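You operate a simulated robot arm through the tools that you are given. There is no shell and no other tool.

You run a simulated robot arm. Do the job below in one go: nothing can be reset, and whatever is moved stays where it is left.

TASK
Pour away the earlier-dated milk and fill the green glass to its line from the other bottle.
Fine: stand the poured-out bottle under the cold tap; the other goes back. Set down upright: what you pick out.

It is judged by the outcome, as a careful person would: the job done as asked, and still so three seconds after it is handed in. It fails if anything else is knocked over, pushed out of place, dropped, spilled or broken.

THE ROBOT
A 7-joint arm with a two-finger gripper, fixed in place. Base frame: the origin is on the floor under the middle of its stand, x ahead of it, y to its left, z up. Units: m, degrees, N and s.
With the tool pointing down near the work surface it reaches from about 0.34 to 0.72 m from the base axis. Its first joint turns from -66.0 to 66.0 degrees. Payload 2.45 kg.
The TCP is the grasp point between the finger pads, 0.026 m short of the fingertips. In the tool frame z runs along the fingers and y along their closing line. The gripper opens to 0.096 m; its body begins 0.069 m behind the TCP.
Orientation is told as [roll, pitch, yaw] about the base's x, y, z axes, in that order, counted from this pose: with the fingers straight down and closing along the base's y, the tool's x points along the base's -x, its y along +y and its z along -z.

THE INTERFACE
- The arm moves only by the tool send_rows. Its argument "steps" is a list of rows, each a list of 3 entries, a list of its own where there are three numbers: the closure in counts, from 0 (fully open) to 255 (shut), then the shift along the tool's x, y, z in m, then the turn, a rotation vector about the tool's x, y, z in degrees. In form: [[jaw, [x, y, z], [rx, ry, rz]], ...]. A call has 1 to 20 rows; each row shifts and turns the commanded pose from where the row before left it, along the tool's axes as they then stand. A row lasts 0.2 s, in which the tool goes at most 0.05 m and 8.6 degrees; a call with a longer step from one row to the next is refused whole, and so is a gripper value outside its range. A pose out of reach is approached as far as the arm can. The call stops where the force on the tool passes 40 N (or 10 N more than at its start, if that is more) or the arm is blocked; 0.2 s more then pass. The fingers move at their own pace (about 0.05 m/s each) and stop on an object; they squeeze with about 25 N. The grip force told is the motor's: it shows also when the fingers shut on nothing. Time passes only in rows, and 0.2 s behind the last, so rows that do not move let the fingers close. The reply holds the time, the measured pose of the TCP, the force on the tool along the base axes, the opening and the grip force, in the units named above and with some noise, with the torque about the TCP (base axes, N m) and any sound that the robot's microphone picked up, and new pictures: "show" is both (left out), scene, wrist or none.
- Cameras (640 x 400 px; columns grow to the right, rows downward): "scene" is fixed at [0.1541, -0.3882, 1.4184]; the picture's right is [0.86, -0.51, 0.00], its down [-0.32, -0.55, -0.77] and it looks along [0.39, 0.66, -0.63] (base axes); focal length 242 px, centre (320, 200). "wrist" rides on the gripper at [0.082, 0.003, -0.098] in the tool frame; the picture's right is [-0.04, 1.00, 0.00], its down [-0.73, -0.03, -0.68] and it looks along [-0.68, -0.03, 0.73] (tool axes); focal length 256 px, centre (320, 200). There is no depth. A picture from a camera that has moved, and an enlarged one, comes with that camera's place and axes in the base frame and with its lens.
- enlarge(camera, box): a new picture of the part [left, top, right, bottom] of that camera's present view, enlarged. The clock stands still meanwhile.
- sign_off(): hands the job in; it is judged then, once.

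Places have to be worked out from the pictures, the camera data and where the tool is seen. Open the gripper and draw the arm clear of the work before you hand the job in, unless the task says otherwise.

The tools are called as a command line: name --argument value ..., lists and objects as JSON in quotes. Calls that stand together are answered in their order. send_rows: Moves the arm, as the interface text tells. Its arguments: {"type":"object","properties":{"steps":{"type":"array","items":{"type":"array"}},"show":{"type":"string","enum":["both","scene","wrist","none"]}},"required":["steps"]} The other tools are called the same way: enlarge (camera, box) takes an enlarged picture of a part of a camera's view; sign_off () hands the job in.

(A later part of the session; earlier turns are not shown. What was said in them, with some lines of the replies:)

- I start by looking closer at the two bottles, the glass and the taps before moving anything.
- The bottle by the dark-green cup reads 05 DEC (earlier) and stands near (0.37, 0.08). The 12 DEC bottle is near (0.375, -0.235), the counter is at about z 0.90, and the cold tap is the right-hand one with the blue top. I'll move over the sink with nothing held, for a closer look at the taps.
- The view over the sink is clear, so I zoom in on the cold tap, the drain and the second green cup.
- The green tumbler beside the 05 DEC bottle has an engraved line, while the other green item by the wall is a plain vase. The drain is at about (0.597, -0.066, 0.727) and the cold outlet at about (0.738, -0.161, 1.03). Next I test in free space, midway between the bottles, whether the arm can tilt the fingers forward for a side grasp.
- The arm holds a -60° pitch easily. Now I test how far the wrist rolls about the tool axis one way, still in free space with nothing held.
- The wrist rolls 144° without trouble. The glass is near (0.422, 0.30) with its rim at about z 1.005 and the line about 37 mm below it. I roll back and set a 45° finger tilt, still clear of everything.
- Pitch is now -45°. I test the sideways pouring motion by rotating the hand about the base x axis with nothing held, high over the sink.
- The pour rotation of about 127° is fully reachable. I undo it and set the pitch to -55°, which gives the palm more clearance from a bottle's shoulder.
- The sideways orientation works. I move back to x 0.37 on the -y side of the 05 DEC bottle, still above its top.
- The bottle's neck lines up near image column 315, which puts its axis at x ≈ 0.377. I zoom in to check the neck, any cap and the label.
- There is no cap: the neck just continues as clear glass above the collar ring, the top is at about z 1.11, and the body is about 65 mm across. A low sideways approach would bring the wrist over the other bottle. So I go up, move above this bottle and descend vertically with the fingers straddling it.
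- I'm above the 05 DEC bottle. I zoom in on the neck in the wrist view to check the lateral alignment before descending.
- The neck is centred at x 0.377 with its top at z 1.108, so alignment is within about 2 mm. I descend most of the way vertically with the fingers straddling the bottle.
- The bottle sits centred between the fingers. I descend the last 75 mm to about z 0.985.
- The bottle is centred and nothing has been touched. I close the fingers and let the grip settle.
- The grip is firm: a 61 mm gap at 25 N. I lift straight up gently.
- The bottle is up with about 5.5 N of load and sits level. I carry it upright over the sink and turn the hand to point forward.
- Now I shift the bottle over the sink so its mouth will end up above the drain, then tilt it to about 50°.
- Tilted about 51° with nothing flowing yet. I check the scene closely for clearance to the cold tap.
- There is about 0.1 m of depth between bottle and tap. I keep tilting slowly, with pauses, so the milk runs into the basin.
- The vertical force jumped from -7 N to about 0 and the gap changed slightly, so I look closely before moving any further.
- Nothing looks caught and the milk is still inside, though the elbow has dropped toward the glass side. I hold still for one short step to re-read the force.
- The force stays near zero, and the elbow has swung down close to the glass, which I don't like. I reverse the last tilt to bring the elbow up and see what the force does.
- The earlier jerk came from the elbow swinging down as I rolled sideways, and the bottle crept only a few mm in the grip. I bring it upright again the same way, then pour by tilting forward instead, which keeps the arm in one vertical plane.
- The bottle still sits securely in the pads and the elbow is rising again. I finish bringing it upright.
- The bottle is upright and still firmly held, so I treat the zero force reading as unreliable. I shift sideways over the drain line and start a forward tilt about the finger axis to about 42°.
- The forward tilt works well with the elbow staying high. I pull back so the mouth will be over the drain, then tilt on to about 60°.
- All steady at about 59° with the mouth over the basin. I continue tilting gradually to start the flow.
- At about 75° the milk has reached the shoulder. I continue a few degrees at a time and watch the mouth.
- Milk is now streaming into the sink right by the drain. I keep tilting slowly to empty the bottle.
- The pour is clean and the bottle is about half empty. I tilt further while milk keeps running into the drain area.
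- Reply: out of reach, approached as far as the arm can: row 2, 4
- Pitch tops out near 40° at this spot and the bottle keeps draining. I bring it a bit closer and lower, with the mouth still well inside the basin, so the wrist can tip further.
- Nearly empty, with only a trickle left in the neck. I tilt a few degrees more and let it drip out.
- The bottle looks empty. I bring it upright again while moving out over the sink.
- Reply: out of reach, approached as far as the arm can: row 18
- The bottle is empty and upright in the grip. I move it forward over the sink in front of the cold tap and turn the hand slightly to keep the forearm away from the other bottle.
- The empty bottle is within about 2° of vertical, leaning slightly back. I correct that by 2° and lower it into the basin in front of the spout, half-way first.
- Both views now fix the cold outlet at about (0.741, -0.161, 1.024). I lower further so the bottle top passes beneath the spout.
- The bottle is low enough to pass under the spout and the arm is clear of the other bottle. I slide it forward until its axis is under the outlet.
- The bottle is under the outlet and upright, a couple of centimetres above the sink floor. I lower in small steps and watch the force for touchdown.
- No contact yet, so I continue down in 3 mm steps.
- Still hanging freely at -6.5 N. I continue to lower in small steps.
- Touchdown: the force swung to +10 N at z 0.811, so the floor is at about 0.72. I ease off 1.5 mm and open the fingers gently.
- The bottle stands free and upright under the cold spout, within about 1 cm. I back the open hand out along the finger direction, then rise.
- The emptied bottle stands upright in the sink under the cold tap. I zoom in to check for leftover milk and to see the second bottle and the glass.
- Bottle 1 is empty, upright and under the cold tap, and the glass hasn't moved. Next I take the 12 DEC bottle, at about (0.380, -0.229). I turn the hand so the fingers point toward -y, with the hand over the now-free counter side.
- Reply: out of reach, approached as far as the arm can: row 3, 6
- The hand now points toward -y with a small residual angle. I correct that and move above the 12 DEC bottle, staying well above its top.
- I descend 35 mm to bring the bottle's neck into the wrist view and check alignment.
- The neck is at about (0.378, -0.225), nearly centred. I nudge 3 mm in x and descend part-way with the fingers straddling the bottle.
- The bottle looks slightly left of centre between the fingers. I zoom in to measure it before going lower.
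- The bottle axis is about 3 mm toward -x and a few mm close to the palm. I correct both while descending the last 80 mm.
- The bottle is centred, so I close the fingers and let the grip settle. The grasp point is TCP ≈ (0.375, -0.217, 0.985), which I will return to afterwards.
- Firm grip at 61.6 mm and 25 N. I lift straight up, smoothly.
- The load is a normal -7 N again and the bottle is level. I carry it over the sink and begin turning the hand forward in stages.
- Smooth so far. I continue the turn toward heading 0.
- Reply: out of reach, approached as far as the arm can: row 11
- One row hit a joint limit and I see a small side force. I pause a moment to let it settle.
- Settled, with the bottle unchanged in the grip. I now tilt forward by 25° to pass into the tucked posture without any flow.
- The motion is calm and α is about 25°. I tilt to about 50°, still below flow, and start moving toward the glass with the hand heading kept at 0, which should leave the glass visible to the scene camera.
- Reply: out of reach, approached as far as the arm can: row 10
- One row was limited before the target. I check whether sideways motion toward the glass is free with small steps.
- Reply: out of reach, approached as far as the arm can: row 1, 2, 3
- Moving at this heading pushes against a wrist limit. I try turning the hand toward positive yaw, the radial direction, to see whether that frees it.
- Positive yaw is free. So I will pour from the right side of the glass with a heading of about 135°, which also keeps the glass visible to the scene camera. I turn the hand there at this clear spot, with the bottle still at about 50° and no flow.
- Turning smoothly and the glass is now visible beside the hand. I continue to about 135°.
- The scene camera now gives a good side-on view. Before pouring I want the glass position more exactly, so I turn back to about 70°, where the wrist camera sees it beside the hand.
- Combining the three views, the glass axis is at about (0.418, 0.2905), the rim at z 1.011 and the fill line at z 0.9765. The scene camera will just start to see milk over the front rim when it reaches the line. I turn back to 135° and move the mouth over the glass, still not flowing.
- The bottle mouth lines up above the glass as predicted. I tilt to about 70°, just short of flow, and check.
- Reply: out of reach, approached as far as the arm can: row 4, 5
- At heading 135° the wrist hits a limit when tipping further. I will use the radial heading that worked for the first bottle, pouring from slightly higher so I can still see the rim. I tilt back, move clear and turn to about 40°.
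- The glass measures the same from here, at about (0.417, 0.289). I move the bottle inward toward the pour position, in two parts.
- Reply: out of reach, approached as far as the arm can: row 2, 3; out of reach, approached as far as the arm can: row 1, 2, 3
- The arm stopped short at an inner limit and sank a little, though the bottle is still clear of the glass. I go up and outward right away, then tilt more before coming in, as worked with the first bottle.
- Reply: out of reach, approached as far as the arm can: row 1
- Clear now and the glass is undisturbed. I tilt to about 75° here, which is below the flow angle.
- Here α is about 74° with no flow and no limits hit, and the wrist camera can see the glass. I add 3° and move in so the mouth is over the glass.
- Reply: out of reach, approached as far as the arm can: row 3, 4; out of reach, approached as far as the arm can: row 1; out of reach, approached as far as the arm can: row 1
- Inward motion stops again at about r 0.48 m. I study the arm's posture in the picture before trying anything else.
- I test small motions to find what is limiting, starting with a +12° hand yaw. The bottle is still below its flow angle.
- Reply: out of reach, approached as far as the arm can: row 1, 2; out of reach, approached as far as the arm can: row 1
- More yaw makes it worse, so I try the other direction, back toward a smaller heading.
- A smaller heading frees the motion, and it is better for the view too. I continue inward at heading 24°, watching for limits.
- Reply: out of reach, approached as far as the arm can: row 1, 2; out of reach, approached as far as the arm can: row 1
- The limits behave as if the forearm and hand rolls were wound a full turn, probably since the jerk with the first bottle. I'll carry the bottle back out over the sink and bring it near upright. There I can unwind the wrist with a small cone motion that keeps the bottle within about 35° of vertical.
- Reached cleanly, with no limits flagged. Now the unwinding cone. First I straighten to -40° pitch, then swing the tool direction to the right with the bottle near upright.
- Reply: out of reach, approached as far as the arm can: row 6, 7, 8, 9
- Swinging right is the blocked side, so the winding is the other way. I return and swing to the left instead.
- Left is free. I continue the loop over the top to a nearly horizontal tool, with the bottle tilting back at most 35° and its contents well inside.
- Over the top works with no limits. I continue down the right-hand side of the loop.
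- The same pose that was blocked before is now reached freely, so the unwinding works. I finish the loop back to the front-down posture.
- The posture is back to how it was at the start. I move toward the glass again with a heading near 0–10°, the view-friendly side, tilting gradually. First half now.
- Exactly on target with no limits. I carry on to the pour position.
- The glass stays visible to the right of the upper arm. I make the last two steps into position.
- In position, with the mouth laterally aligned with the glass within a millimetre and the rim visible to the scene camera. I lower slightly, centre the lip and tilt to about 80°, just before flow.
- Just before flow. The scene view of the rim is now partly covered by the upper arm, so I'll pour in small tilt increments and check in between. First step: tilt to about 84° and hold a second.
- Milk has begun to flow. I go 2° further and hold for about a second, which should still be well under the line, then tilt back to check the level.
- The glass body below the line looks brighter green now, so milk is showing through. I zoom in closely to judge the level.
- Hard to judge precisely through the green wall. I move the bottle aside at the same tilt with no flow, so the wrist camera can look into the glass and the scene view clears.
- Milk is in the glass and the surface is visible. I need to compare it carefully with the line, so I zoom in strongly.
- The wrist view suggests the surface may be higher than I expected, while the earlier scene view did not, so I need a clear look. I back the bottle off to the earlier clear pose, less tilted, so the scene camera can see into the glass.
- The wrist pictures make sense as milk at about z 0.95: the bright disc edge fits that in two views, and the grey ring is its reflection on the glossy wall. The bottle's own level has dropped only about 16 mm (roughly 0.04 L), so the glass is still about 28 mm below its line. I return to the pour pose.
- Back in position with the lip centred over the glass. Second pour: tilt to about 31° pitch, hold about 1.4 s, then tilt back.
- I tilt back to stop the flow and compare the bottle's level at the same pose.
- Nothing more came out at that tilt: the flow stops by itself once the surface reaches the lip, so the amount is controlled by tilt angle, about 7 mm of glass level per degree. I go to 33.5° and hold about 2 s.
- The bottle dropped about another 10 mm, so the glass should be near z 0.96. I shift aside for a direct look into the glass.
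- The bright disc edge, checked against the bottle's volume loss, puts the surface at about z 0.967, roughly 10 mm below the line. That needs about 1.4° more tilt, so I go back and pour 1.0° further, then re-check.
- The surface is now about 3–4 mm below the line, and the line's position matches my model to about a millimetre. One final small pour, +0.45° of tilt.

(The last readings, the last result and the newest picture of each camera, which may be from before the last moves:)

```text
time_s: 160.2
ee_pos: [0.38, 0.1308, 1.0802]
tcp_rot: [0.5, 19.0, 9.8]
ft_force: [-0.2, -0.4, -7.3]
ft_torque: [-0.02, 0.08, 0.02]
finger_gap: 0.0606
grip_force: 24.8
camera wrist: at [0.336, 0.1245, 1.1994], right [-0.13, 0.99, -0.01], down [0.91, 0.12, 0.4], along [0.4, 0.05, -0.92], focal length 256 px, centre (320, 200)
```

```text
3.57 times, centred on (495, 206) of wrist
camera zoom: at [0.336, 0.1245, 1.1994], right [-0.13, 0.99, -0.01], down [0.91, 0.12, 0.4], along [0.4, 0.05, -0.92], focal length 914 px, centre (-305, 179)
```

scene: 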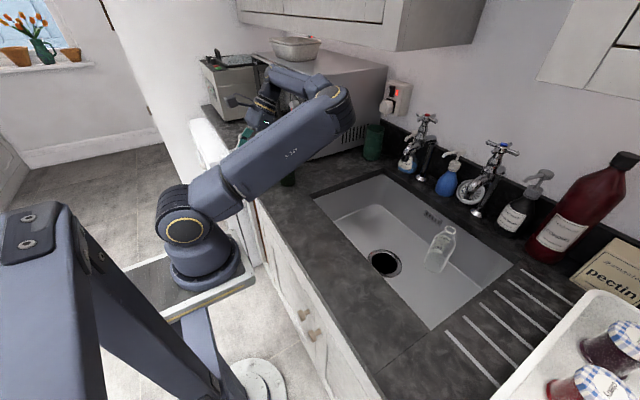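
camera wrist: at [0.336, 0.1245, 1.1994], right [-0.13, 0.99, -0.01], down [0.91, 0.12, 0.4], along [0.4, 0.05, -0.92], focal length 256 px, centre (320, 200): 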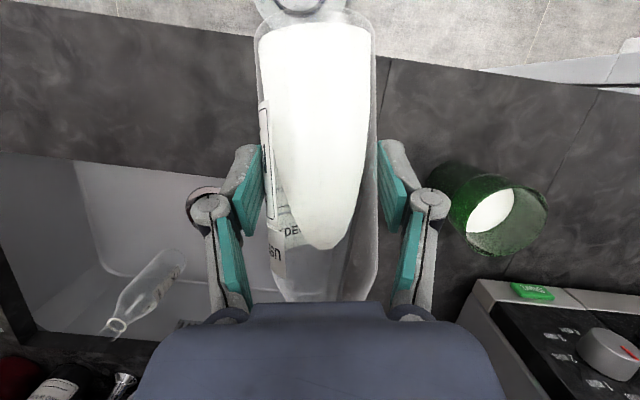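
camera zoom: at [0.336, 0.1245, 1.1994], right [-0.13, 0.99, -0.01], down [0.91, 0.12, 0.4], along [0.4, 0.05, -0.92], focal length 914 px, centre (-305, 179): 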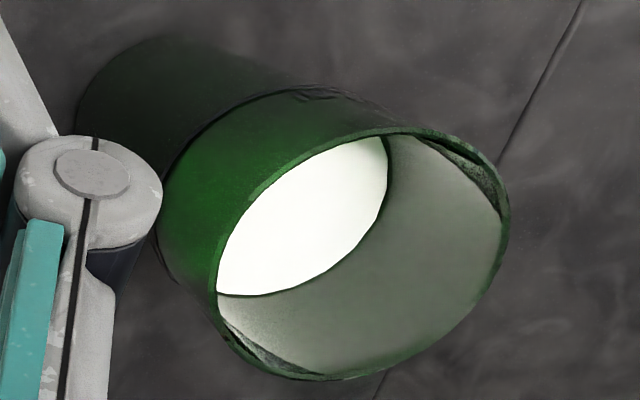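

The milk surface is now level with the line to within about 1–2 mm, and the counter around the glass is clean. Next the 12 DEC bottle goes back. I retrace the path out over the sink, bringing it upright.

send_rows --steps '[[255, [-0.0217, -0.0213, -0.0194], [-0.39, -5.1, 1.13]], [255, [-0.0237, -0.0207, -0.0175], [-0.29, -5.1, 1.16]], [255, [-0.0256, -0.0201, -0.0154], [-0.18, -5.1, 1.19]], [255, [-0.0273, -0.0195, -0.0131], [-0.08, -5.1, 1.2]], [255, [-0.0288, -0.019, -0.0106], [0.03, -5.1, 1.2]], [255, [-0.0299, -0.0184, -0.0079], [0.14, -5.1, 1.19]], [255, [-0.0309, -0.0177, -0.0052], [0.24, -5.1, 1.18]], [255, [-0.0316, -0.0171, -0.0023], [0.34, -5.1, 1.15]]]'

enlarge --camera "scene" --box '[260, 135, 320, 200]'

```text
time_s: 162.0
ee_pos: [0.6198, 0.0006, 1.165]
tcp_rot: [0.9, -21.6, -0.3]
ft_force: [-0.5, 0.5, -7.0]
ft_torque: [-0.01, 0.14, -0.02]
finger_gap: 0.0607
grip_force: 25.3
camera wrist: at [0.5084, 0.0038, 1.2268], right [0.04, 1.0, 0.03], down [0.43, -0.04, 0.9], along [0.9, -0.02, -0.43], focal length 256 px, centre (320, 200)
```

scene: 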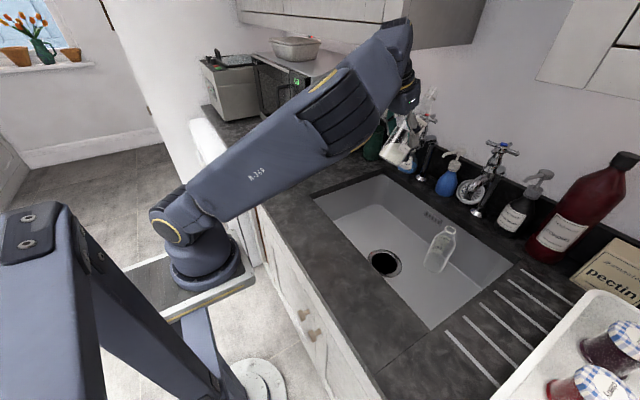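
wrist: 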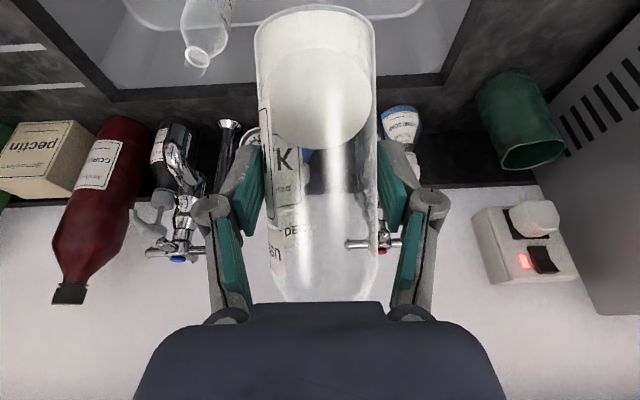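

```text
6.15 times, centred on (290, 168) of scene
camera zoom: at [0.1542, -0.3881, 1.4184], right [0.86, -0.51, 0.0], down [-0.32, -0.55, -0.77], along [0.39, 0.66, -0.63], focal length 1492 px, centre (505, 400)
```

zoom: 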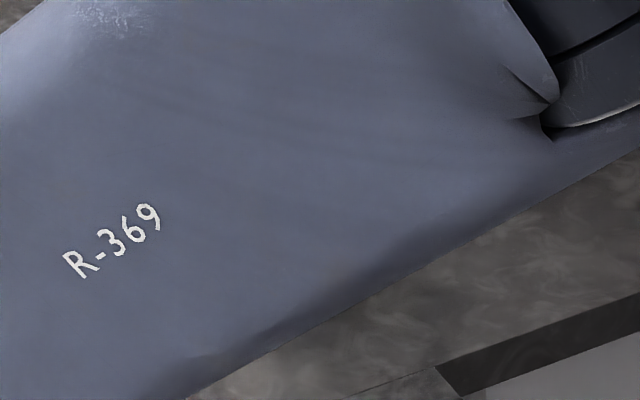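

The bottle is near upright and holds less now, so it can't spill at these tilts. But the elbow has drifted low on the right through those cycles, which would be risky at the bottle's spot. I retrace the same loops backwards, at heights and tilts already proven clear, to bring the elbow up again.

send_rows --steps '[[255, [0, 0, 0], [-0.34, 5.1, -1.15]], [255, [0.0316, 0.0171, 0.0023], [-0.24, 5.1, -1.18]], [255, [0.0309, 0.0177, 0.0052], [-0.14, 5.1, -1.19]], [255, [0.0299, 0.0184, 0.0079], [-0.03, 5.1, -1.2]], [255, [0.0288, 0.019, 0.0106], [0.08, 5.1, -1.2]], [255, [0.0273, 0.0195, 0.0131], [0.18, 5.1, -1.19]], [255, [0.0256, 0.0201, 0.0154], [0.29, 5.1, -1.16]], [255, [0.0237, 0.0207, 0.0175], [0.39, 5.1, -1.13]], [255, [0.0217, 0.0213, 0.0194], [0, 0, 0]], [255, [0.0142, 0.0375, 0.0049], [0, 0, 0]], [255, [0.0142, 0.0375, 0.0049], [0, 0, 0]], [255, [0.0142, 0.0375, 0.0049], [0, 0, 0]], [255, [0.0142, 0.0375, 0.0049], [0, 0, 0]]]'

```text
time_s: 164.8
ee_pos: [0.2945, 0.2682, 1.0792]
tcp_rot: [0.4, 19.0, 9.6]
ft_force: [-1.1, 0.8, -7.6]
ft_torque: [-0.02, 0.05, -0.02]
finger_gap: 0.0609
grip_force: 24.7
camera wrist: at [0.2494, 0.2637, 1.1988], right [-0.13, 0.99, -0.01], down [0.91, 0.12, 0.4], along [0.4, 0.05, -0.92], focal length 256 px, centre (320, 200)
```

scene: 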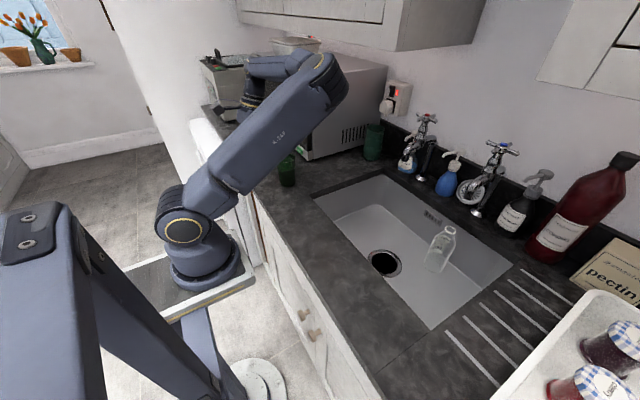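
wrist: 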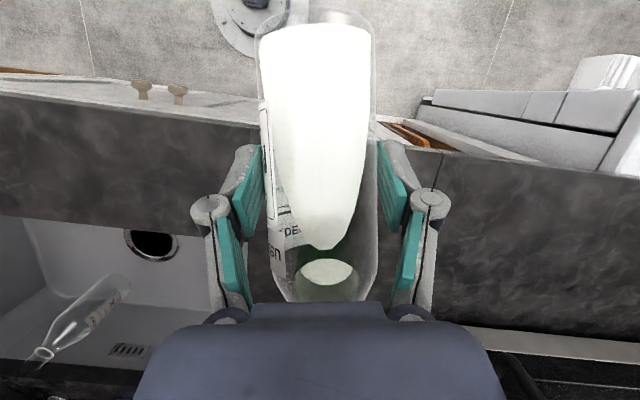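

The retrace works and the elbow is rising again. From here I leave along the original approach path.

send_rows --steps '[[255, [0.0009, 0, -0.0111], [0, 0.6, 0]], [255, [0.0009, 0, -0.0112], [0, 0.6, 0]], [255, [0, 0, 0], [-0.27, -4.2, 0.96]], [255, [-0.0245, -0.0315, -0.0142], [-0.2, -4.2, 0.98]], [255, [-0.026, -0.031, -0.0125], [-0.13, -4.2, 0.99]], [255, [-0.0274, -0.0305, -0.0106], [-0.06, -4.2, 1.0]], [255, [-0.0286, -0.03, -0.0086], [0.02, -4.2, 1.0]], [255, [-0.0297, -0.0295, -0.0065], [0, 0, 0]]]'

enlarge --camera "scene" --box '[255, 120, 345, 210]'

```text
time_s: 166.6
ee_pos: [0.463, 0.1339, 1.1361]
tcp_rot: [0.2, -0.8, 4.7]
ft_force: [0.1, 0.6, -7.3]
ft_torque: [0.02, 0.12, 0.01]
finger_gap: 0.0607
grip_force: 25.5
camera wrist: at [0.3798, 0.1309, 1.2329], right [-0.04, 1.0, 0.0], down [0.72, 0.03, 0.69], along [0.69, 0.03, -0.72], focal length 256 px, centre (320, 200)
```

scene: 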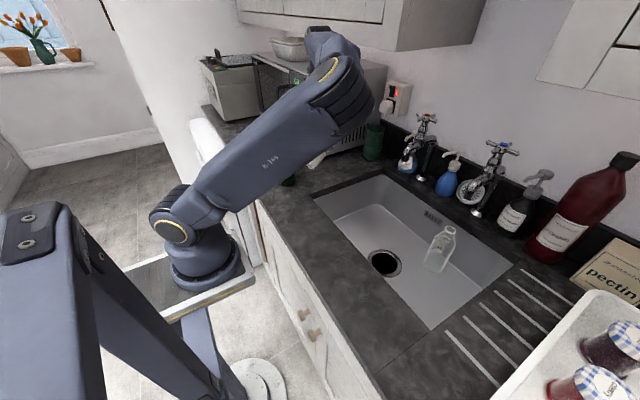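
wrist: 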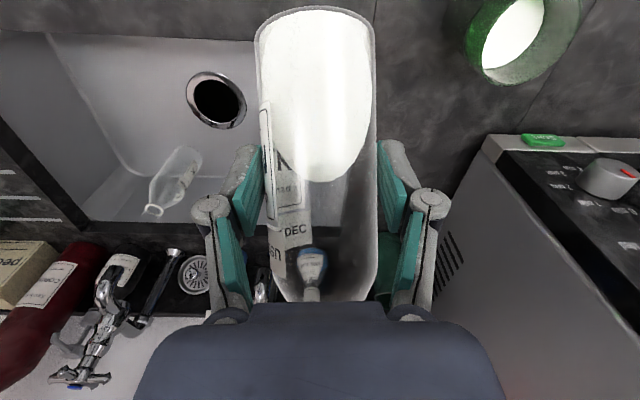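

```text
4.44 times, centred on (300, 165) of scene
camera zoom: at [0.1542, -0.3881, 1.4184], right [0.86, -0.51, 0.0], down [-0.32, -0.55, -0.77], along [0.39, 0.66, -0.63], focal length 1078 px, centre (409, 356)
```

zoom: 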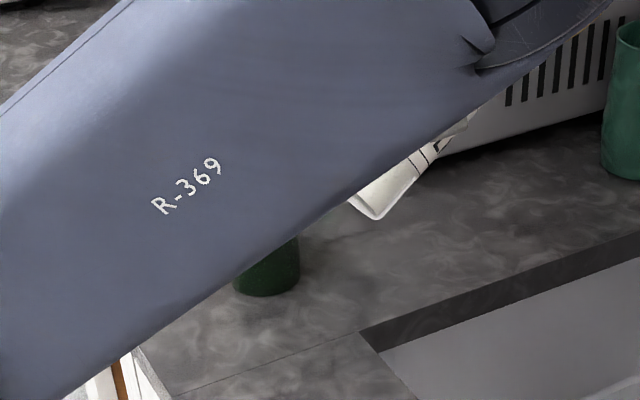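

The elbow stays low, so I try turning the hand toward positive heading while moving out over the sink. With that heading the elbow was high earlier.

send_rows --steps '[[255, [-0.0108, -0.0177, -0.0042], [-0.07, -2.4, -5.0]], [255, [-0.0093, -0.0186, -0.0038], [-0.28, -2.4, -4.99]], [255, [-0.0078, -0.0193, -0.0036], [-0.49, -2.4, -4.98]], [255, [-0.0062, -0.0199, -0.0035], [-0.7, -2.4, -4.95]], [255, [-0.0047, -0.0203, -0.0035], [-0.9, -2.4, -4.92]], [255, [-0.0031, -0.0206, -0.0037], [-1.11, -2.4, -4.88]], [255, [-0.0014, -0.0207, -0.0041], [-1.31, -2.4, -4.83]], [255, [0, -0.0207, -0.0045], [-1.51, -2.4, -4.77]]]'

enlarge --camera "scene" --box '[265, 140, 313, 194]'

```text
time_s: 168.4
ee_pos: [0.5532, 0.0042, 1.171]
tcp_rot: [-1.5, -19.8, 45.2]
ft_force: [0.3, 0.7, -6.2]
ft_torque: [-0.11, 0.06, -0.02]
finger_gap: 0.0605
grip_force: 24.9
out of reach, approached as far as the arm can: row 8
camera wrist: at [0.4728, -0.0696, 1.2364], right [-0.68, 0.74, -0.01], down [0.33, 0.32, 0.89], along [0.66, 0.6, -0.46], focal length 256 px, centre (320, 200)
```

scene: 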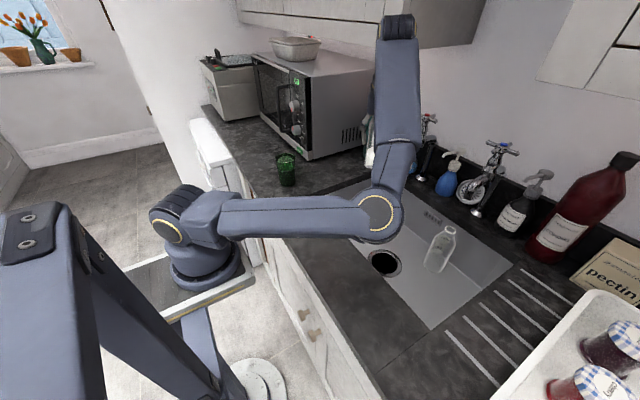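
wrist: 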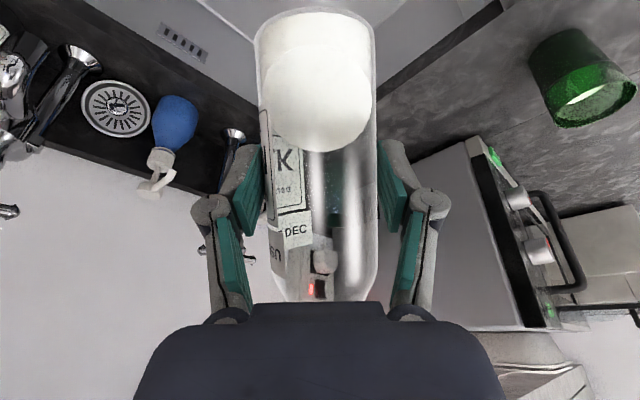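

```text
7.41 times, centred on (289, 167) of scene
camera zoom: at [0.1541, -0.3882, 1.4184], right [0.86, -0.51, 0.0], down [-0.32, -0.55, -0.77], along [0.39, 0.66, -0.63], focal length 1796 px, centre (550, 444)
```

zoom: 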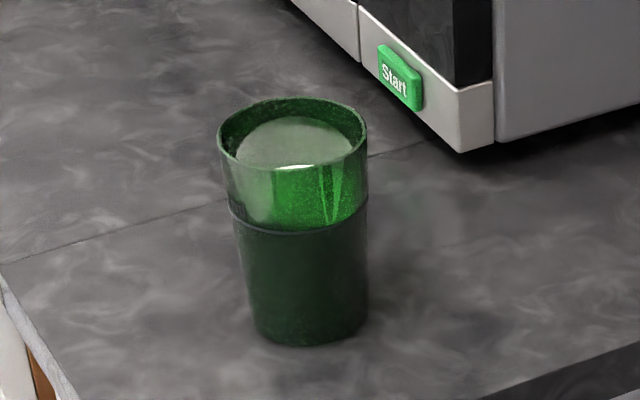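

The scene view now shows the glass clearly: a thin white sliver of milk just at the front rim edge, which is what I expected when it is at the line. But turning positive pushed the elbow further down. I turn back the other way and watch whether it comes up.

send_rows --steps '[[255, [0, 0, 0], [2.05, 0, 5.64]], [255, [0, 0, 0], [2.05, 0, 5.64]], [255, [0, 0, 0], [2.05, 0, 5.64]], [255, [0, 0, 0], [2.05, 0, 5.64]], [255, [0, 0, 0], [2.05, 0, 5.64]], [255, [0, 0, 0], [2.05, 0, 5.64]], [255, [0, 0, 0], [2.05, 0, 5.64]], [255, [0, 0, 0], [2.05, 0, 5.64]]]' --show "scene"

```text
time_s: 170.2
ee_pos: [0.5546, 0.007, 1.1716]
tcp_rot: [-0.5, -20.3, -3.5]
ft_force: [0.2, 0.0, -7.2]
ft_torque: [0.02, 0.09, 0.02]
finger_gap: 0.0606
grip_force: 25.0
```

scene: 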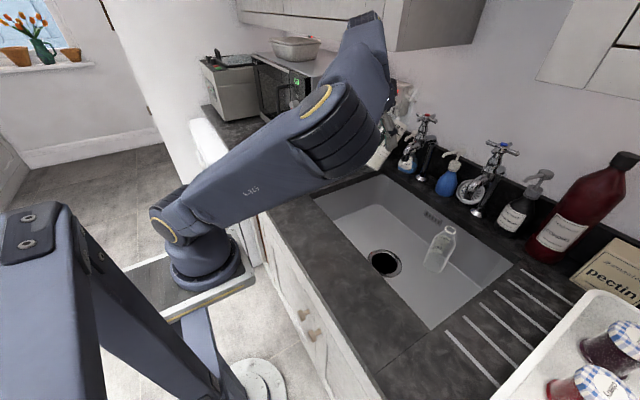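

Turning toward negative heading raises the elbow, which is also the direction I need for setting the bottle down. I continue the turn.

send_rows --steps '[[255, [0, 0, 0], [2.43, 0, 6.57]], [255, [0, 0, 0], [2.43, 0, 6.57]], [255, [0, 0, 0], [2.43, 0, 6.57]], [255, [0, 0, 0], [2.43, 0, 6.57]], [255, [0, 0, 0], [2.43, 0, 6.57]], [255, [0, 0, 0], [2.43, 0, 6.57]], [255, [0, 0, 0], [2.43, 0, 6.57]]]' --show "scene"

```text
time_s: 171.8
ee_pos: [0.5537, 0.0045, 1.1715]
tcp_rot: [-0.3, -20.6, -52.5]
ft_force: [1.2, 0.6, -6.8]
ft_torque: [0.06, 0.05, -0.01]
finger_gap: 0.0606
grip_force: 24.8
```

scene: 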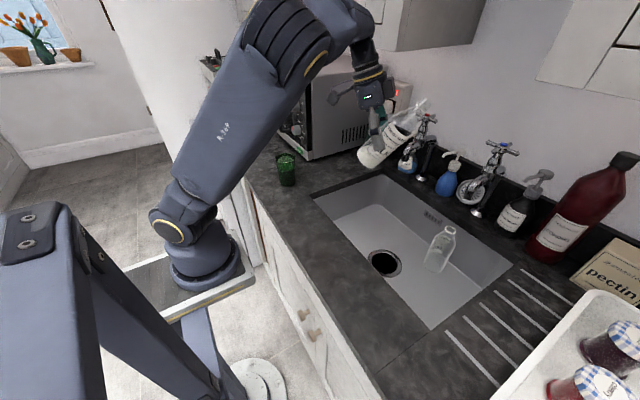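

The elbow is well up again. I continue to heading -90° and straighten the bottle to upright.

send_rows --steps '[[255, [0, 0, 0], [2.64, 0, 7.02]], [255, [0, 0, 0], [2.64, 0, 7.02]], [255, [0, 0, 0], [2.64, 0, 7.02]], [255, [0, 0, 0], [2.64, 0, 7.02]], [255, [0, 0, 0], [2.64, 0, 7.02]], [255, [0, 0, 0], [0, -4.91, 0]], [255, [0, 0, 0], [0, -4.91, 0]], [255, [0, 0, 0], [0, -4.91, 0]], [255, [0, 0, 0], [0, -4.91, 0]], [255, [0, 0, 0], [0, -4.91, 0]], [255, [0, 0, 0], [0, -4.91, 0]], [255, [0, 0, 0], [0, -4.91, 0]]]'

```text
time_s: 174.4
ee_pos: [0.554, 0.0057, 1.171]
tcp_rot: [-0.4, -55.3, -89.7]
ft_force: [0.2, -0.3, -6.7]
ft_torque: [0.14, 0.0, -0.01]
finger_gap: 0.0607
grip_force: 24.8
camera wrist: at [0.5571, 0.1334, 1.1608], right [1.0, -0.02, 0.03], down [-0.03, 0.14, 0.99], along [-0.03, -0.99, 0.14], focal length 256 px, centre (320, 200)
```

scene: 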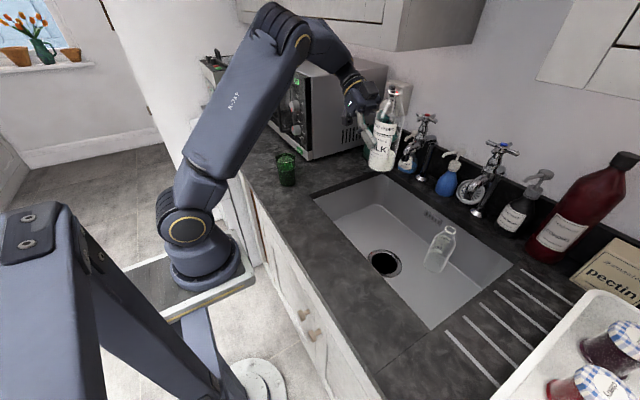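
wrist: 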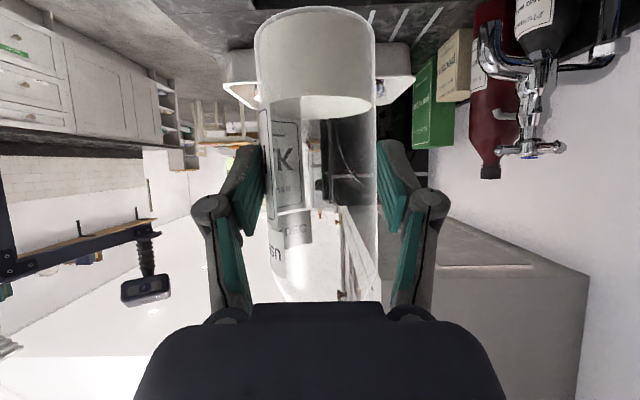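

The bottle is upright again with the elbow high. It has crept a few millimetres in the grip, so I zoom in to measure its offset relative to the fingers and its verticality before setting it down.

enlarge --camera "wrist" --box '[200, 0, 440, 310]'

enlarge --camera "scene" --box '[330, 60, 440, 190]'

```text
1.29 times, centred on (320, 155) of wrist
camera zoom: at [0.5571, 0.1334, 1.1608], right [1.0, -0.02, 0.03], down [-0.03, 0.14, 0.99], along [-0.03, -0.99, 0.14], focal length 330 px, centre (320, 258)
```

zoom: 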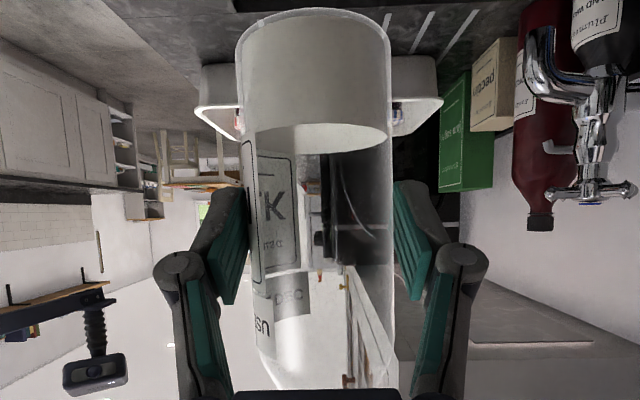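

```text
3.08 times, centred on (385, 125) of scene
camera zoom: at [0.1542, -0.3882, 1.4184], right [0.86, -0.51, 0.0], down [-0.32, -0.55, -0.77], along [0.39, 0.66, -0.63], focal length 746 px, centre (120, 431)
```

zoom: 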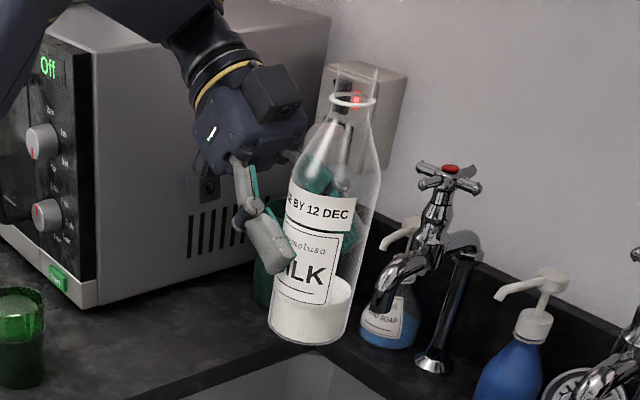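

The bottle is vertical. Its axis now sits about 16 mm ahead of the grasp point (6 mm when I picked it up) and about 2 mm lower. So the TCP target for putting it back exactly is about (0.376, -0.208). I move above that spot.

send_rows --steps '[[255, [-0.0108, -0.0198, 0.0214], [0, 0, 0]], [255, [-0.0108, -0.0198, 0.0214], [0, 0, 0]], [255, [-0.0108, -0.0198, 0.0214], [0, 0, 0]], [255, [-0.0108, -0.0198, 0.0214], [0, 0, 0]], [255, [-0.0108, -0.0198, 0.0214], [0, 0, 0]], [255, [-0.0108, -0.0198, 0.0214], [0, 0, 0]], [255, [-0.0108, -0.0198, 0.0214], [0, 0, 0]], [255, [-0.0108, -0.0198, 0.0214], [0, 0, 0]], [255, [-0.0108, -0.0198, 0.0214], [0, 0, 0]], [255, [0, 0, 0], [0, 0, 0]]]'

enlarge --camera "scene" --box '[330, 130, 470, 330]'

```text
time_s: 176.6
ee_pos: [0.3766, -0.2081, 1.1426]
tcp_rot: [-0.3, -55.2, -89.7]
ft_force: [0.3, 0.9, -6.6]
ft_torque: [0.13, 0.0, -0.03]
finger_gap: 0.0608
grip_force: 25.1
camera wrist: at [0.3796, -0.0813, 1.1317], right [1.0, -0.02, 0.03], down [-0.03, 0.14, 0.99], along [-0.03, -0.99, 0.14], focal length 256 px, centre (320, 200)
```

scene: 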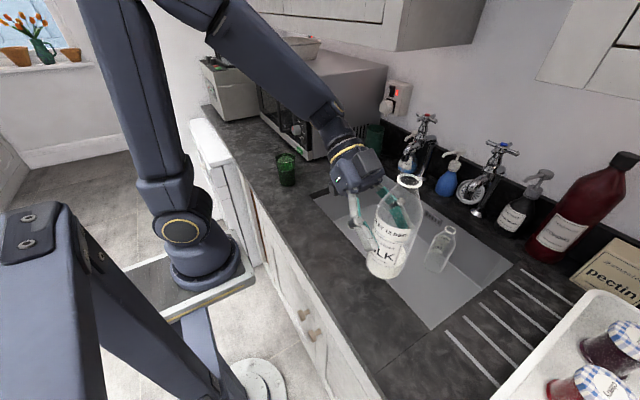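
wrist: 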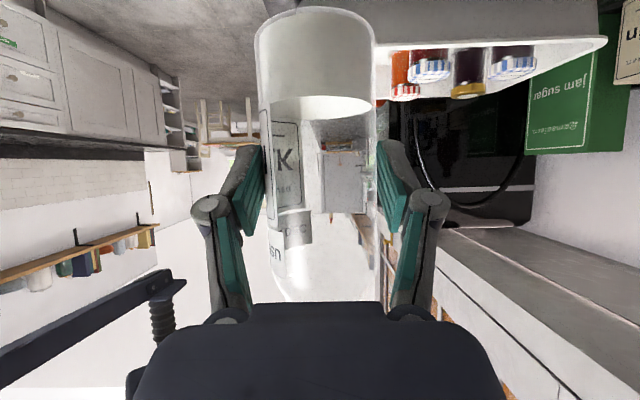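

```text
2.00 times, centred on (400, 230) of scene
camera zoom: at [0.1541, -0.3882, 1.4184], right [0.86, -0.51, 0.0], down [-0.32, -0.55, -0.77], along [0.39, 0.66, -0.63], focal length 485 px, centre (160, 140)
```

zoom: 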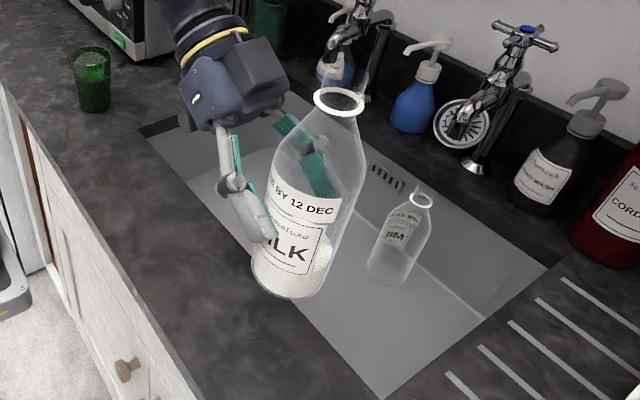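

On station above the original spot, in the same posture as when I lifted it. I lower most of the way.

send_rows --steps '[[255, [0.023, -0.0003, 0.016], [0, 0, 0]], [255, [0.023, -0.0003, 0.016], [0, 0, 0]], [255, [0.023, -0.0003, 0.016], [0, 0, 0]], [255, [0.023, 0, 0.016], [0, 0, 0]], [255, [0.0197, 0, 0.0137], [0, 0, 0]], [255, [0, 0, 0], [0, 0, 0]]]'

enlarge --camera "scene" --box '[340, 240, 420, 330]'

```text
time_s: 178.0
ee_pos: [0.3744, -0.2087, 1.0056]
tcp_rot: [-0.4, -55.3, -89.7]
ft_force: [-0.9, -0.7, -6.6]
ft_torque: [0.1, 0.0, 0.01]
finger_gap: 0.0606
grip_force: 25.1
camera wrist: at [0.3778, -0.0805, 0.9953], right [1.0, -0.02, 0.03], down [-0.03, 0.14, 0.99], along [-0.03, -0.99, 0.14], focal length 256 px, centre (320, 200)
```

scene: 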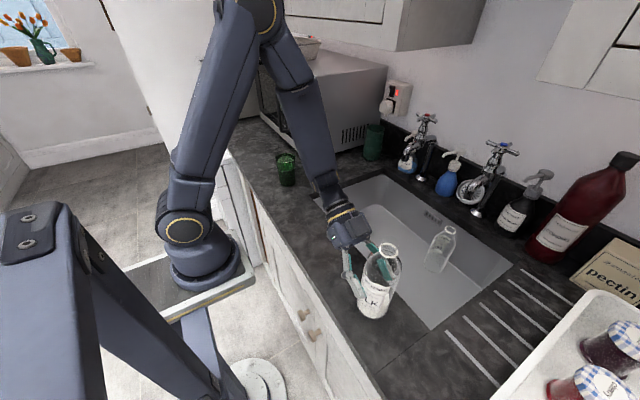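
wrist: 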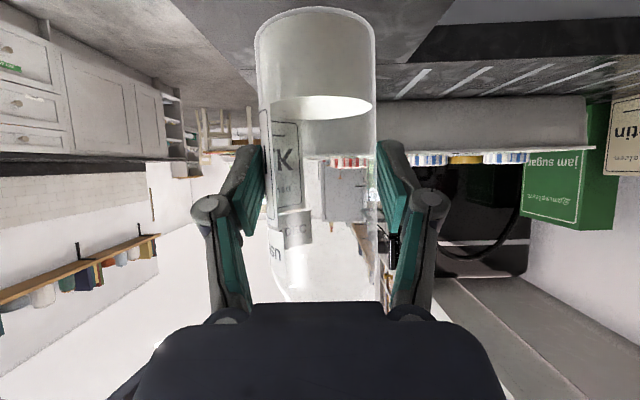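

```text
4.44 times, centred on (380, 285) of scene
camera zoom: at [0.1542, -0.3882, 1.4184], right [0.86, -0.51, 0.0], down [-0.32, -0.55, -0.77], along [0.39, 0.66, -0.63], focal length 1078 px, centre (53, -178)
```

zoom: 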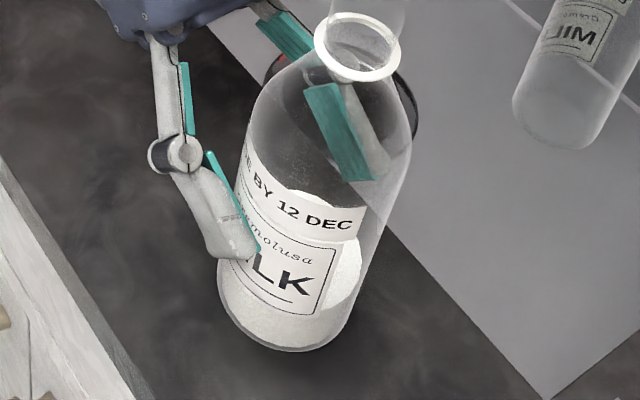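

The projected final ring position matches the original picture to about a pixel. I lower the last 2 cm in small steps, watching for touchdown.

send_rows --steps '[[255, [0.0033, 0, 0.0023], [0, 0, 0]], [255, [0.0033, 0, 0.0023], [0, 0, 0]], [255, [0.0025, 0, 0.0017], [0, 0, 0]]]' --show "none"

send_rows --steps '[[255, [0.0021, 0, 0.0014], [0, 0, 0]]]' --show "none"

send_rows --steps '[[255, [0.0016, 0, 0.0011], [0, 0, 0]]]' --show "none"

```text
time_s: 178.8
ee_pos: [0.3736, -0.2079, 0.9951]
tcp_rot: [-0.3, -55.2, -89.9]
ft_force: [0.0, 0.4, -7.8]
ft_torque: [0.09, 0.0, 0.02]
finger_gap: 0.0607
grip_force: 24.3
```

```text
time_s: 179.2
ee_pos: [0.3751, -0.2082, 0.9922]
tcp_rot: [-0.3, -55.1, -89.6]
ft_force: [0.6, -0.9, -6.7]
ft_torque: [0.11, 0.02, 0.02]
finger_gap: 0.0604
grip_force: 25.1
```

```text
time_s: 179.6
ee_pos: [0.3737, -0.2066, 0.991]
tcp_rot: [-0.4, -55.2, -89.6]
ft_force: [0.3, 0.3, -7.5]
ft_torque: [0.14, 0.0, 0.0]
finger_gap: 0.0607
grip_force: 25.4
```

Still free at about z 0.991, so I continue down 2 mm at a time.

send_rows --steps '[[255, [0.0016, 0, 0.0011], [0, 0, 0]]]' --show "none"

send_rows --steps '[[255, [0.0016, 0, 0.0011], [0, 0, 0]]]' --show "none"

send_rows --steps '[[255, [0.0012, 0, 0.0009], [0, 0, 0]]]' --show "none"

```text
time_s: 180.0
ee_pos: [0.3732, -0.2084, 0.9898]
tcp_rot: [-0.3, -55.2, -89.7]
ft_force: [-0.3, 0.7, -7.4]
ft_torque: [0.12, 0.01, -0.02]
finger_gap: 0.0605
grip_force: 25.0
```

```text
time_s: 180.4
ee_pos: [0.3738, -0.209, 0.9885]
tcp_rot: [-0.4, -55.3, -89.8]
ft_force: [-2.4, 0.6, -1.1]
ft_torque: [0.05, -0.03, -0.05]
finger_gap: 0.0607
grip_force: 24.5
```

```text
time_s: 180.8
ee_pos: [0.3733, -0.2088, 0.9876]
tcp_rot: [-0.3, -55.5, -89.9]
ft_force: [-6.7, 2.7, 14.0]
ft_torque: [-0.4, -0.03, -0.25]
finger_gap: 0.0607
grip_force: 25.6
```

Touchdown at z 0.988. I ease off 1 mm, check the force, and open the fingers.

send_rows --steps '[[255, [-0.0009, 0, -0.0006], [0, 0, 0]], [255, [0, 0, 0], [0, 0, 0]]]' --show "none"

send_rows --steps '[[90, [0, 0, 0], [0, 0, 0]], [75, [0, 0, 0], [0, 0, 0]], [50, [0, 0, 0], [0, 0, 0]], [0, [0, 0, 0], [0, 0, 0]], [0, [0, 0, 0], [0, 0, 0]], [0, [0, 0, 0], [0, 0, 0]]]'

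enlarge --camera "scene" --box '[340, 240, 420, 330]'

```text
time_s: 181.4
ee_pos: [0.3738, -0.2096, 0.9866]
tcp_rot: [-0.3, -55.1, -89.7]
ft_force: [-1.9, -3.6, 2.7]
ft_torque: [-0.54, 0.0, -0.2]
finger_gap: 0.0602
grip_force: 25.2
```

```text
time_s: 182.8
ee_pos: [0.3738, -0.2087, 0.9872]
tcp_rot: [-0.4, -55.2, -89.8]
ft_force: [0.3, 0.4, 0.3]
ft_torque: [0.0, -0.03, 0.01]
finger_gap: 0.0962
grip_force: 0.0
camera wrist: at [0.3775, -0.0808, 0.9762], right [1.0, -0.02, 0.03], down [-0.03, 0.14, 0.99], along [-0.03, -0.99, 0.14], focal length 256 px, centre (320, 200)
```

scene: 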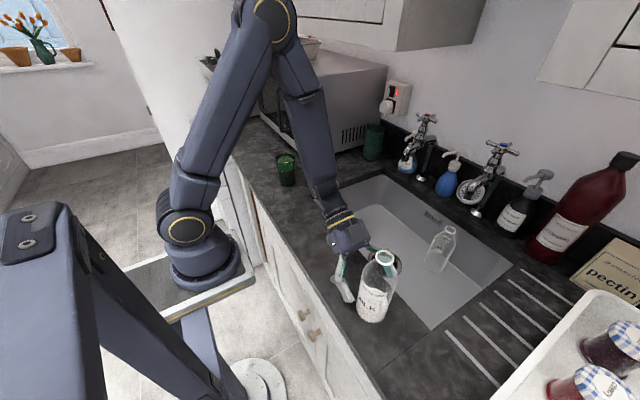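
wrist: 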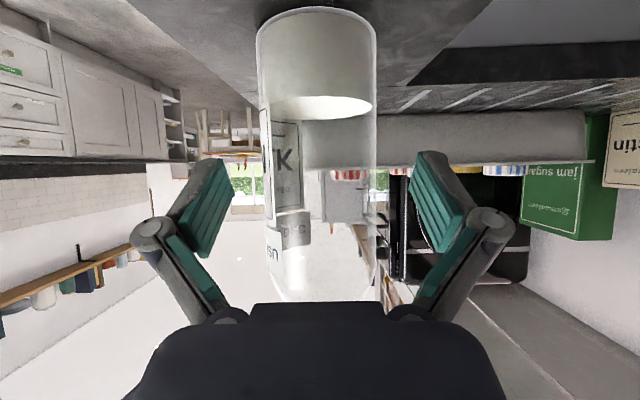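

```text
4.44 times, centred on (380, 285) of scene
camera zoom: at [0.1541, -0.3882, 1.4184], right [0.86, -0.51, 0.0], down [-0.32, -0.55, -0.77], along [0.39, 0.66, -0.63], focal length 1078 px, centre (53, -178)
```

zoom: 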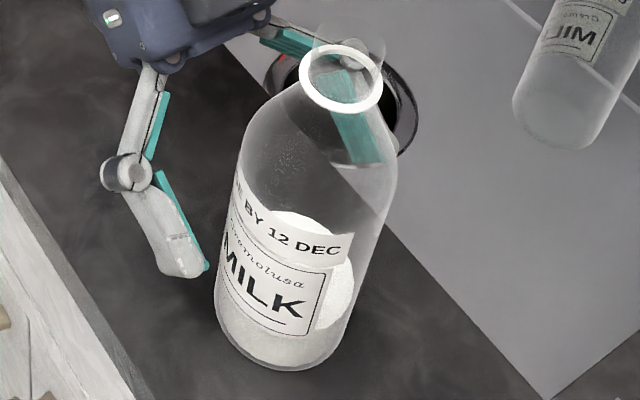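

The bottle stands free and upright within about 2–3 mm of its original spot. I rise straight up, with the bottle passing between the open fingers.

send_rows --steps '[[0, [-0.0164, 0, -0.0114], [0, 0, 0]], [0, [-0.0246, 0, -0.0171], [0, 0, 0]], [0, [-0.0246, 0, -0.0171], [0, 0, 0]], [0, [-0.0246, 0, -0.0171], [0, 0, 0]], [0, [-0.0246, 0, -0.0171], [0, 0, 0]], [0, [-0.0246, 0, -0.0171], [0, 0, 0]], [0, [-0.0246, 0, -0.0171], [0, 0, 0]], [0, [-0.0246, 0, -0.0171], [0, 0, 0]]]'

enlarge --camera "scene" --box '[340, 240, 420, 330]'

enlarge --camera "scene" --box '[255, 135, 319, 199]'

enlarge --camera "scene" --box '[400, 140, 520, 290]'

```text
time_s: 184.6
ee_pos: [0.3732, -0.2086, 1.2172]
tcp_rot: [-0.4, -55.1, -89.7]
ft_force: [-0.2, 0.6, 0.2]
ft_torque: [-0.01, -0.04, 0.02]
finger_gap: 0.0961
grip_force: 0.0
camera wrist: at [0.3758, -0.0807, 1.2069], right [1.0, -0.02, 0.03], down [-0.03, 0.14, 0.99], along [-0.03, -0.99, 0.14], focal length 256 px, centre (320, 200)
```

scene: 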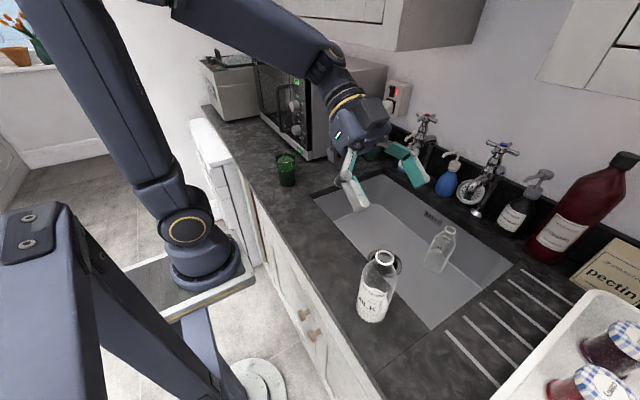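
wrist: 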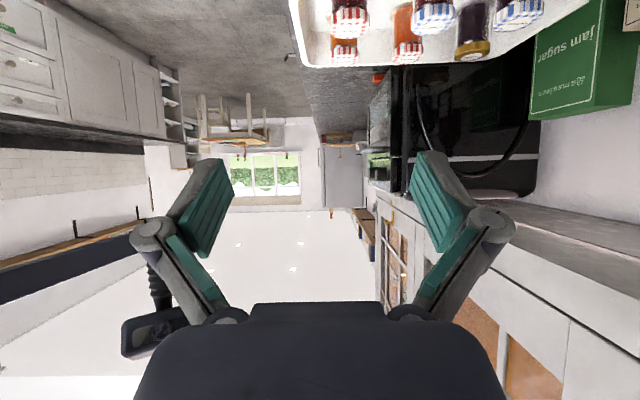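

```text
4.44 times, centred on (380, 285) of scene
camera zoom: at [0.1541, -0.3882, 1.4184], right [0.86, -0.51, 0.0], down [-0.32, -0.55, -0.77], along [0.39, 0.66, -0.63], focal length 1078 px, centre (53, -178)
```

zoom: 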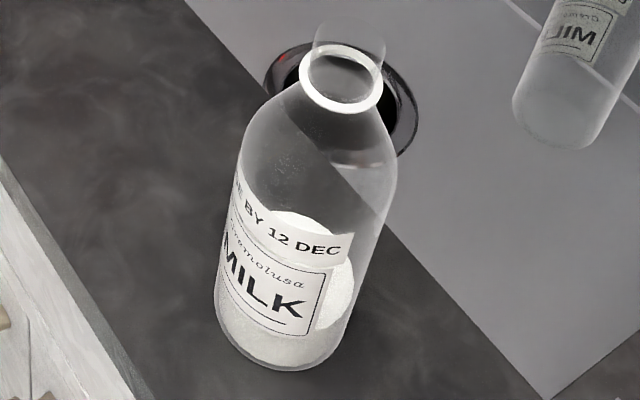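

```text
6.25 times, centred on (287, 167) of scene
camera zoom: at [0.1541, -0.3882, 1.4184], right [0.86, -0.51, 0.0], down [-0.32, -0.55, -0.77], along [0.39, 0.66, -0.63], focal length 1516 px, centre (526, 406)
```

zoom: 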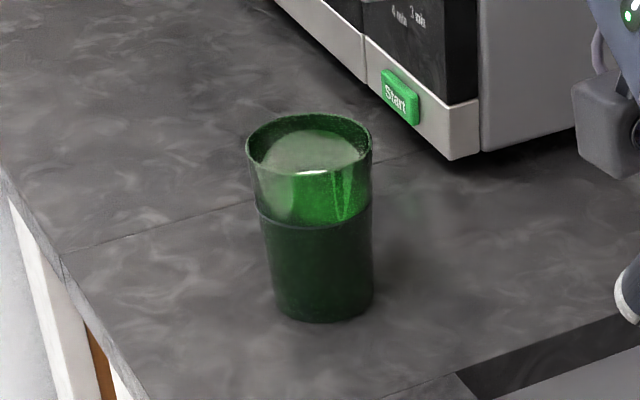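

```text
2.67 times, centred on (460, 215) of scene
camera zoom: at [0.1541, -0.3882, 1.4184], right [0.86, -0.51, 0.0], down [-0.32, -0.55, -0.77], along [0.39, 0.66, -0.63], focal length 647 px, centre (-53, 160)
```

zoom: 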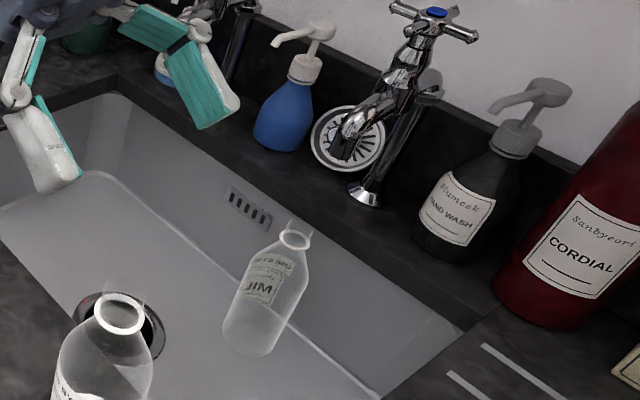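

Everything stands as intended: the emptied 05 DEC bottle is under the cold tap and the 12 DEC bottle is back in place. The bright lit milk seen through the glass's front wall starts right at the line. I draw the open hand up and away from the work.

send_rows --steps '[[0, [0.0045, 0.0054, -0.0356], [0, 0, 0]], [0, [0.0045, 0.0054, -0.0356], [0, 0, 0]], [0, [0.0045, 0.0054, -0.0356], [0, 0, 0]], [0, [0.0045, 0.0054, -0.0356], [0, 0, 0]], [0, [0.0045, 0.0054, -0.0356], [0, 0, 0]], [0, [0, 0, 0], [0, 0, 0]]]'

enlarge --camera "scene" --box '[270, 148, 304, 190]'

```text
time_s: 186.0
ee_pos: [0.3998, -0.049, 1.2992]
tcp_rot: [-0.4, -55.2, -89.7]
ft_force: [0.2, 0.5, -0.8]
ft_torque: [0.02, 0.0, -0.01]
finger_gap: 0.096
grip_force: 0.1
camera wrist: at [0.4035, 0.0785, 1.2888], right [1.0, -0.02, 0.03], down [-0.03, 0.14, 0.99], along [-0.03, -0.99, 0.14], focal length 256 px, centre (320, 200)
```

scene: 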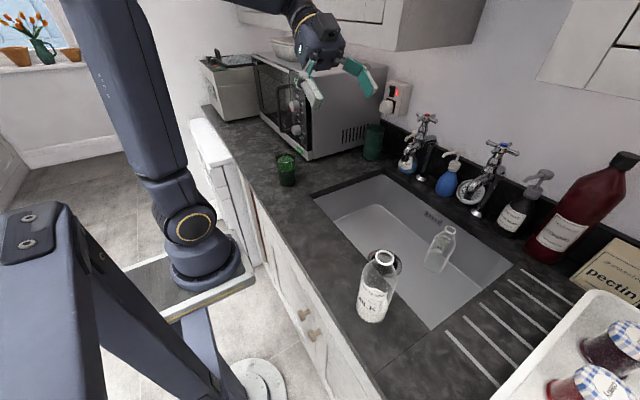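
wrist: 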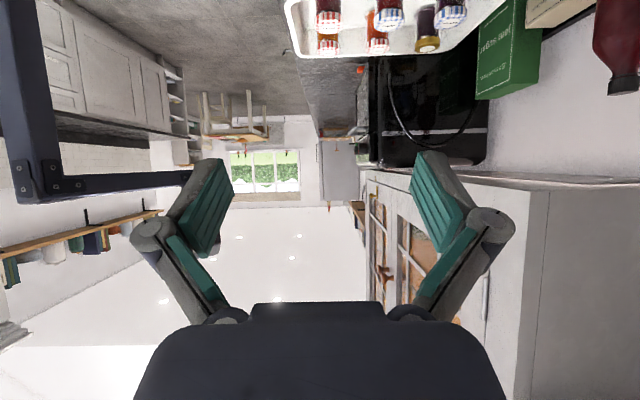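

```text
9.52 times, centred on (287, 169) of scene
camera zoom: at [0.1541, -0.3881, 1.4184], right [0.86, -0.51, 0.0], down [-0.32, -0.55, -0.77], along [0.39, 0.66, -0.63], focal length 2310 px, centre (634, 495)
```

zoom: 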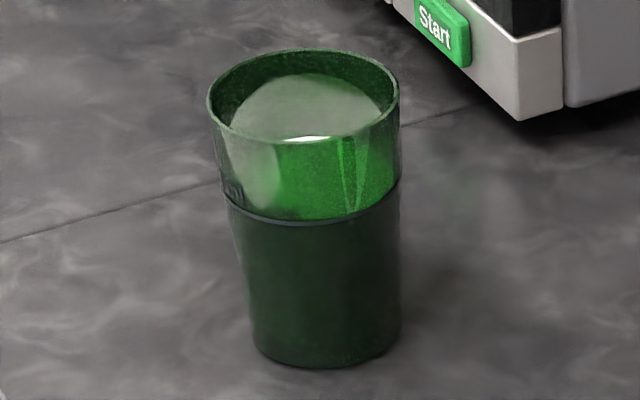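

The final view shows the milk surface meeting the glass wall exactly at the line. Both bottles are upright in their places, nothing else has moved, and the gripper is open with the arm clear. I hand the job in.

sign_off

```text
The job is handed in.
```

The job is handed in. The 05 DEC milk is poured down the sink and the green glass is filled to its line from the 12 DEC bottle.

- **05 DEC bottle:** it looks empty and stands upright in the sink under the cold tap. It is about 1 cm off the centre of the outlet.
- **12 DEC bottle:** it is back upright on the counter, about 2–3 mm from where it started, with the rest of its milk inside.
- **Green glass:** the milk is level with the line to within about 2 mm, judged from the pictures. The glass was not moved.

I saw no spills on the counter and nothing else knocked or shifted. The gripper is open and the arm is clear of the work.
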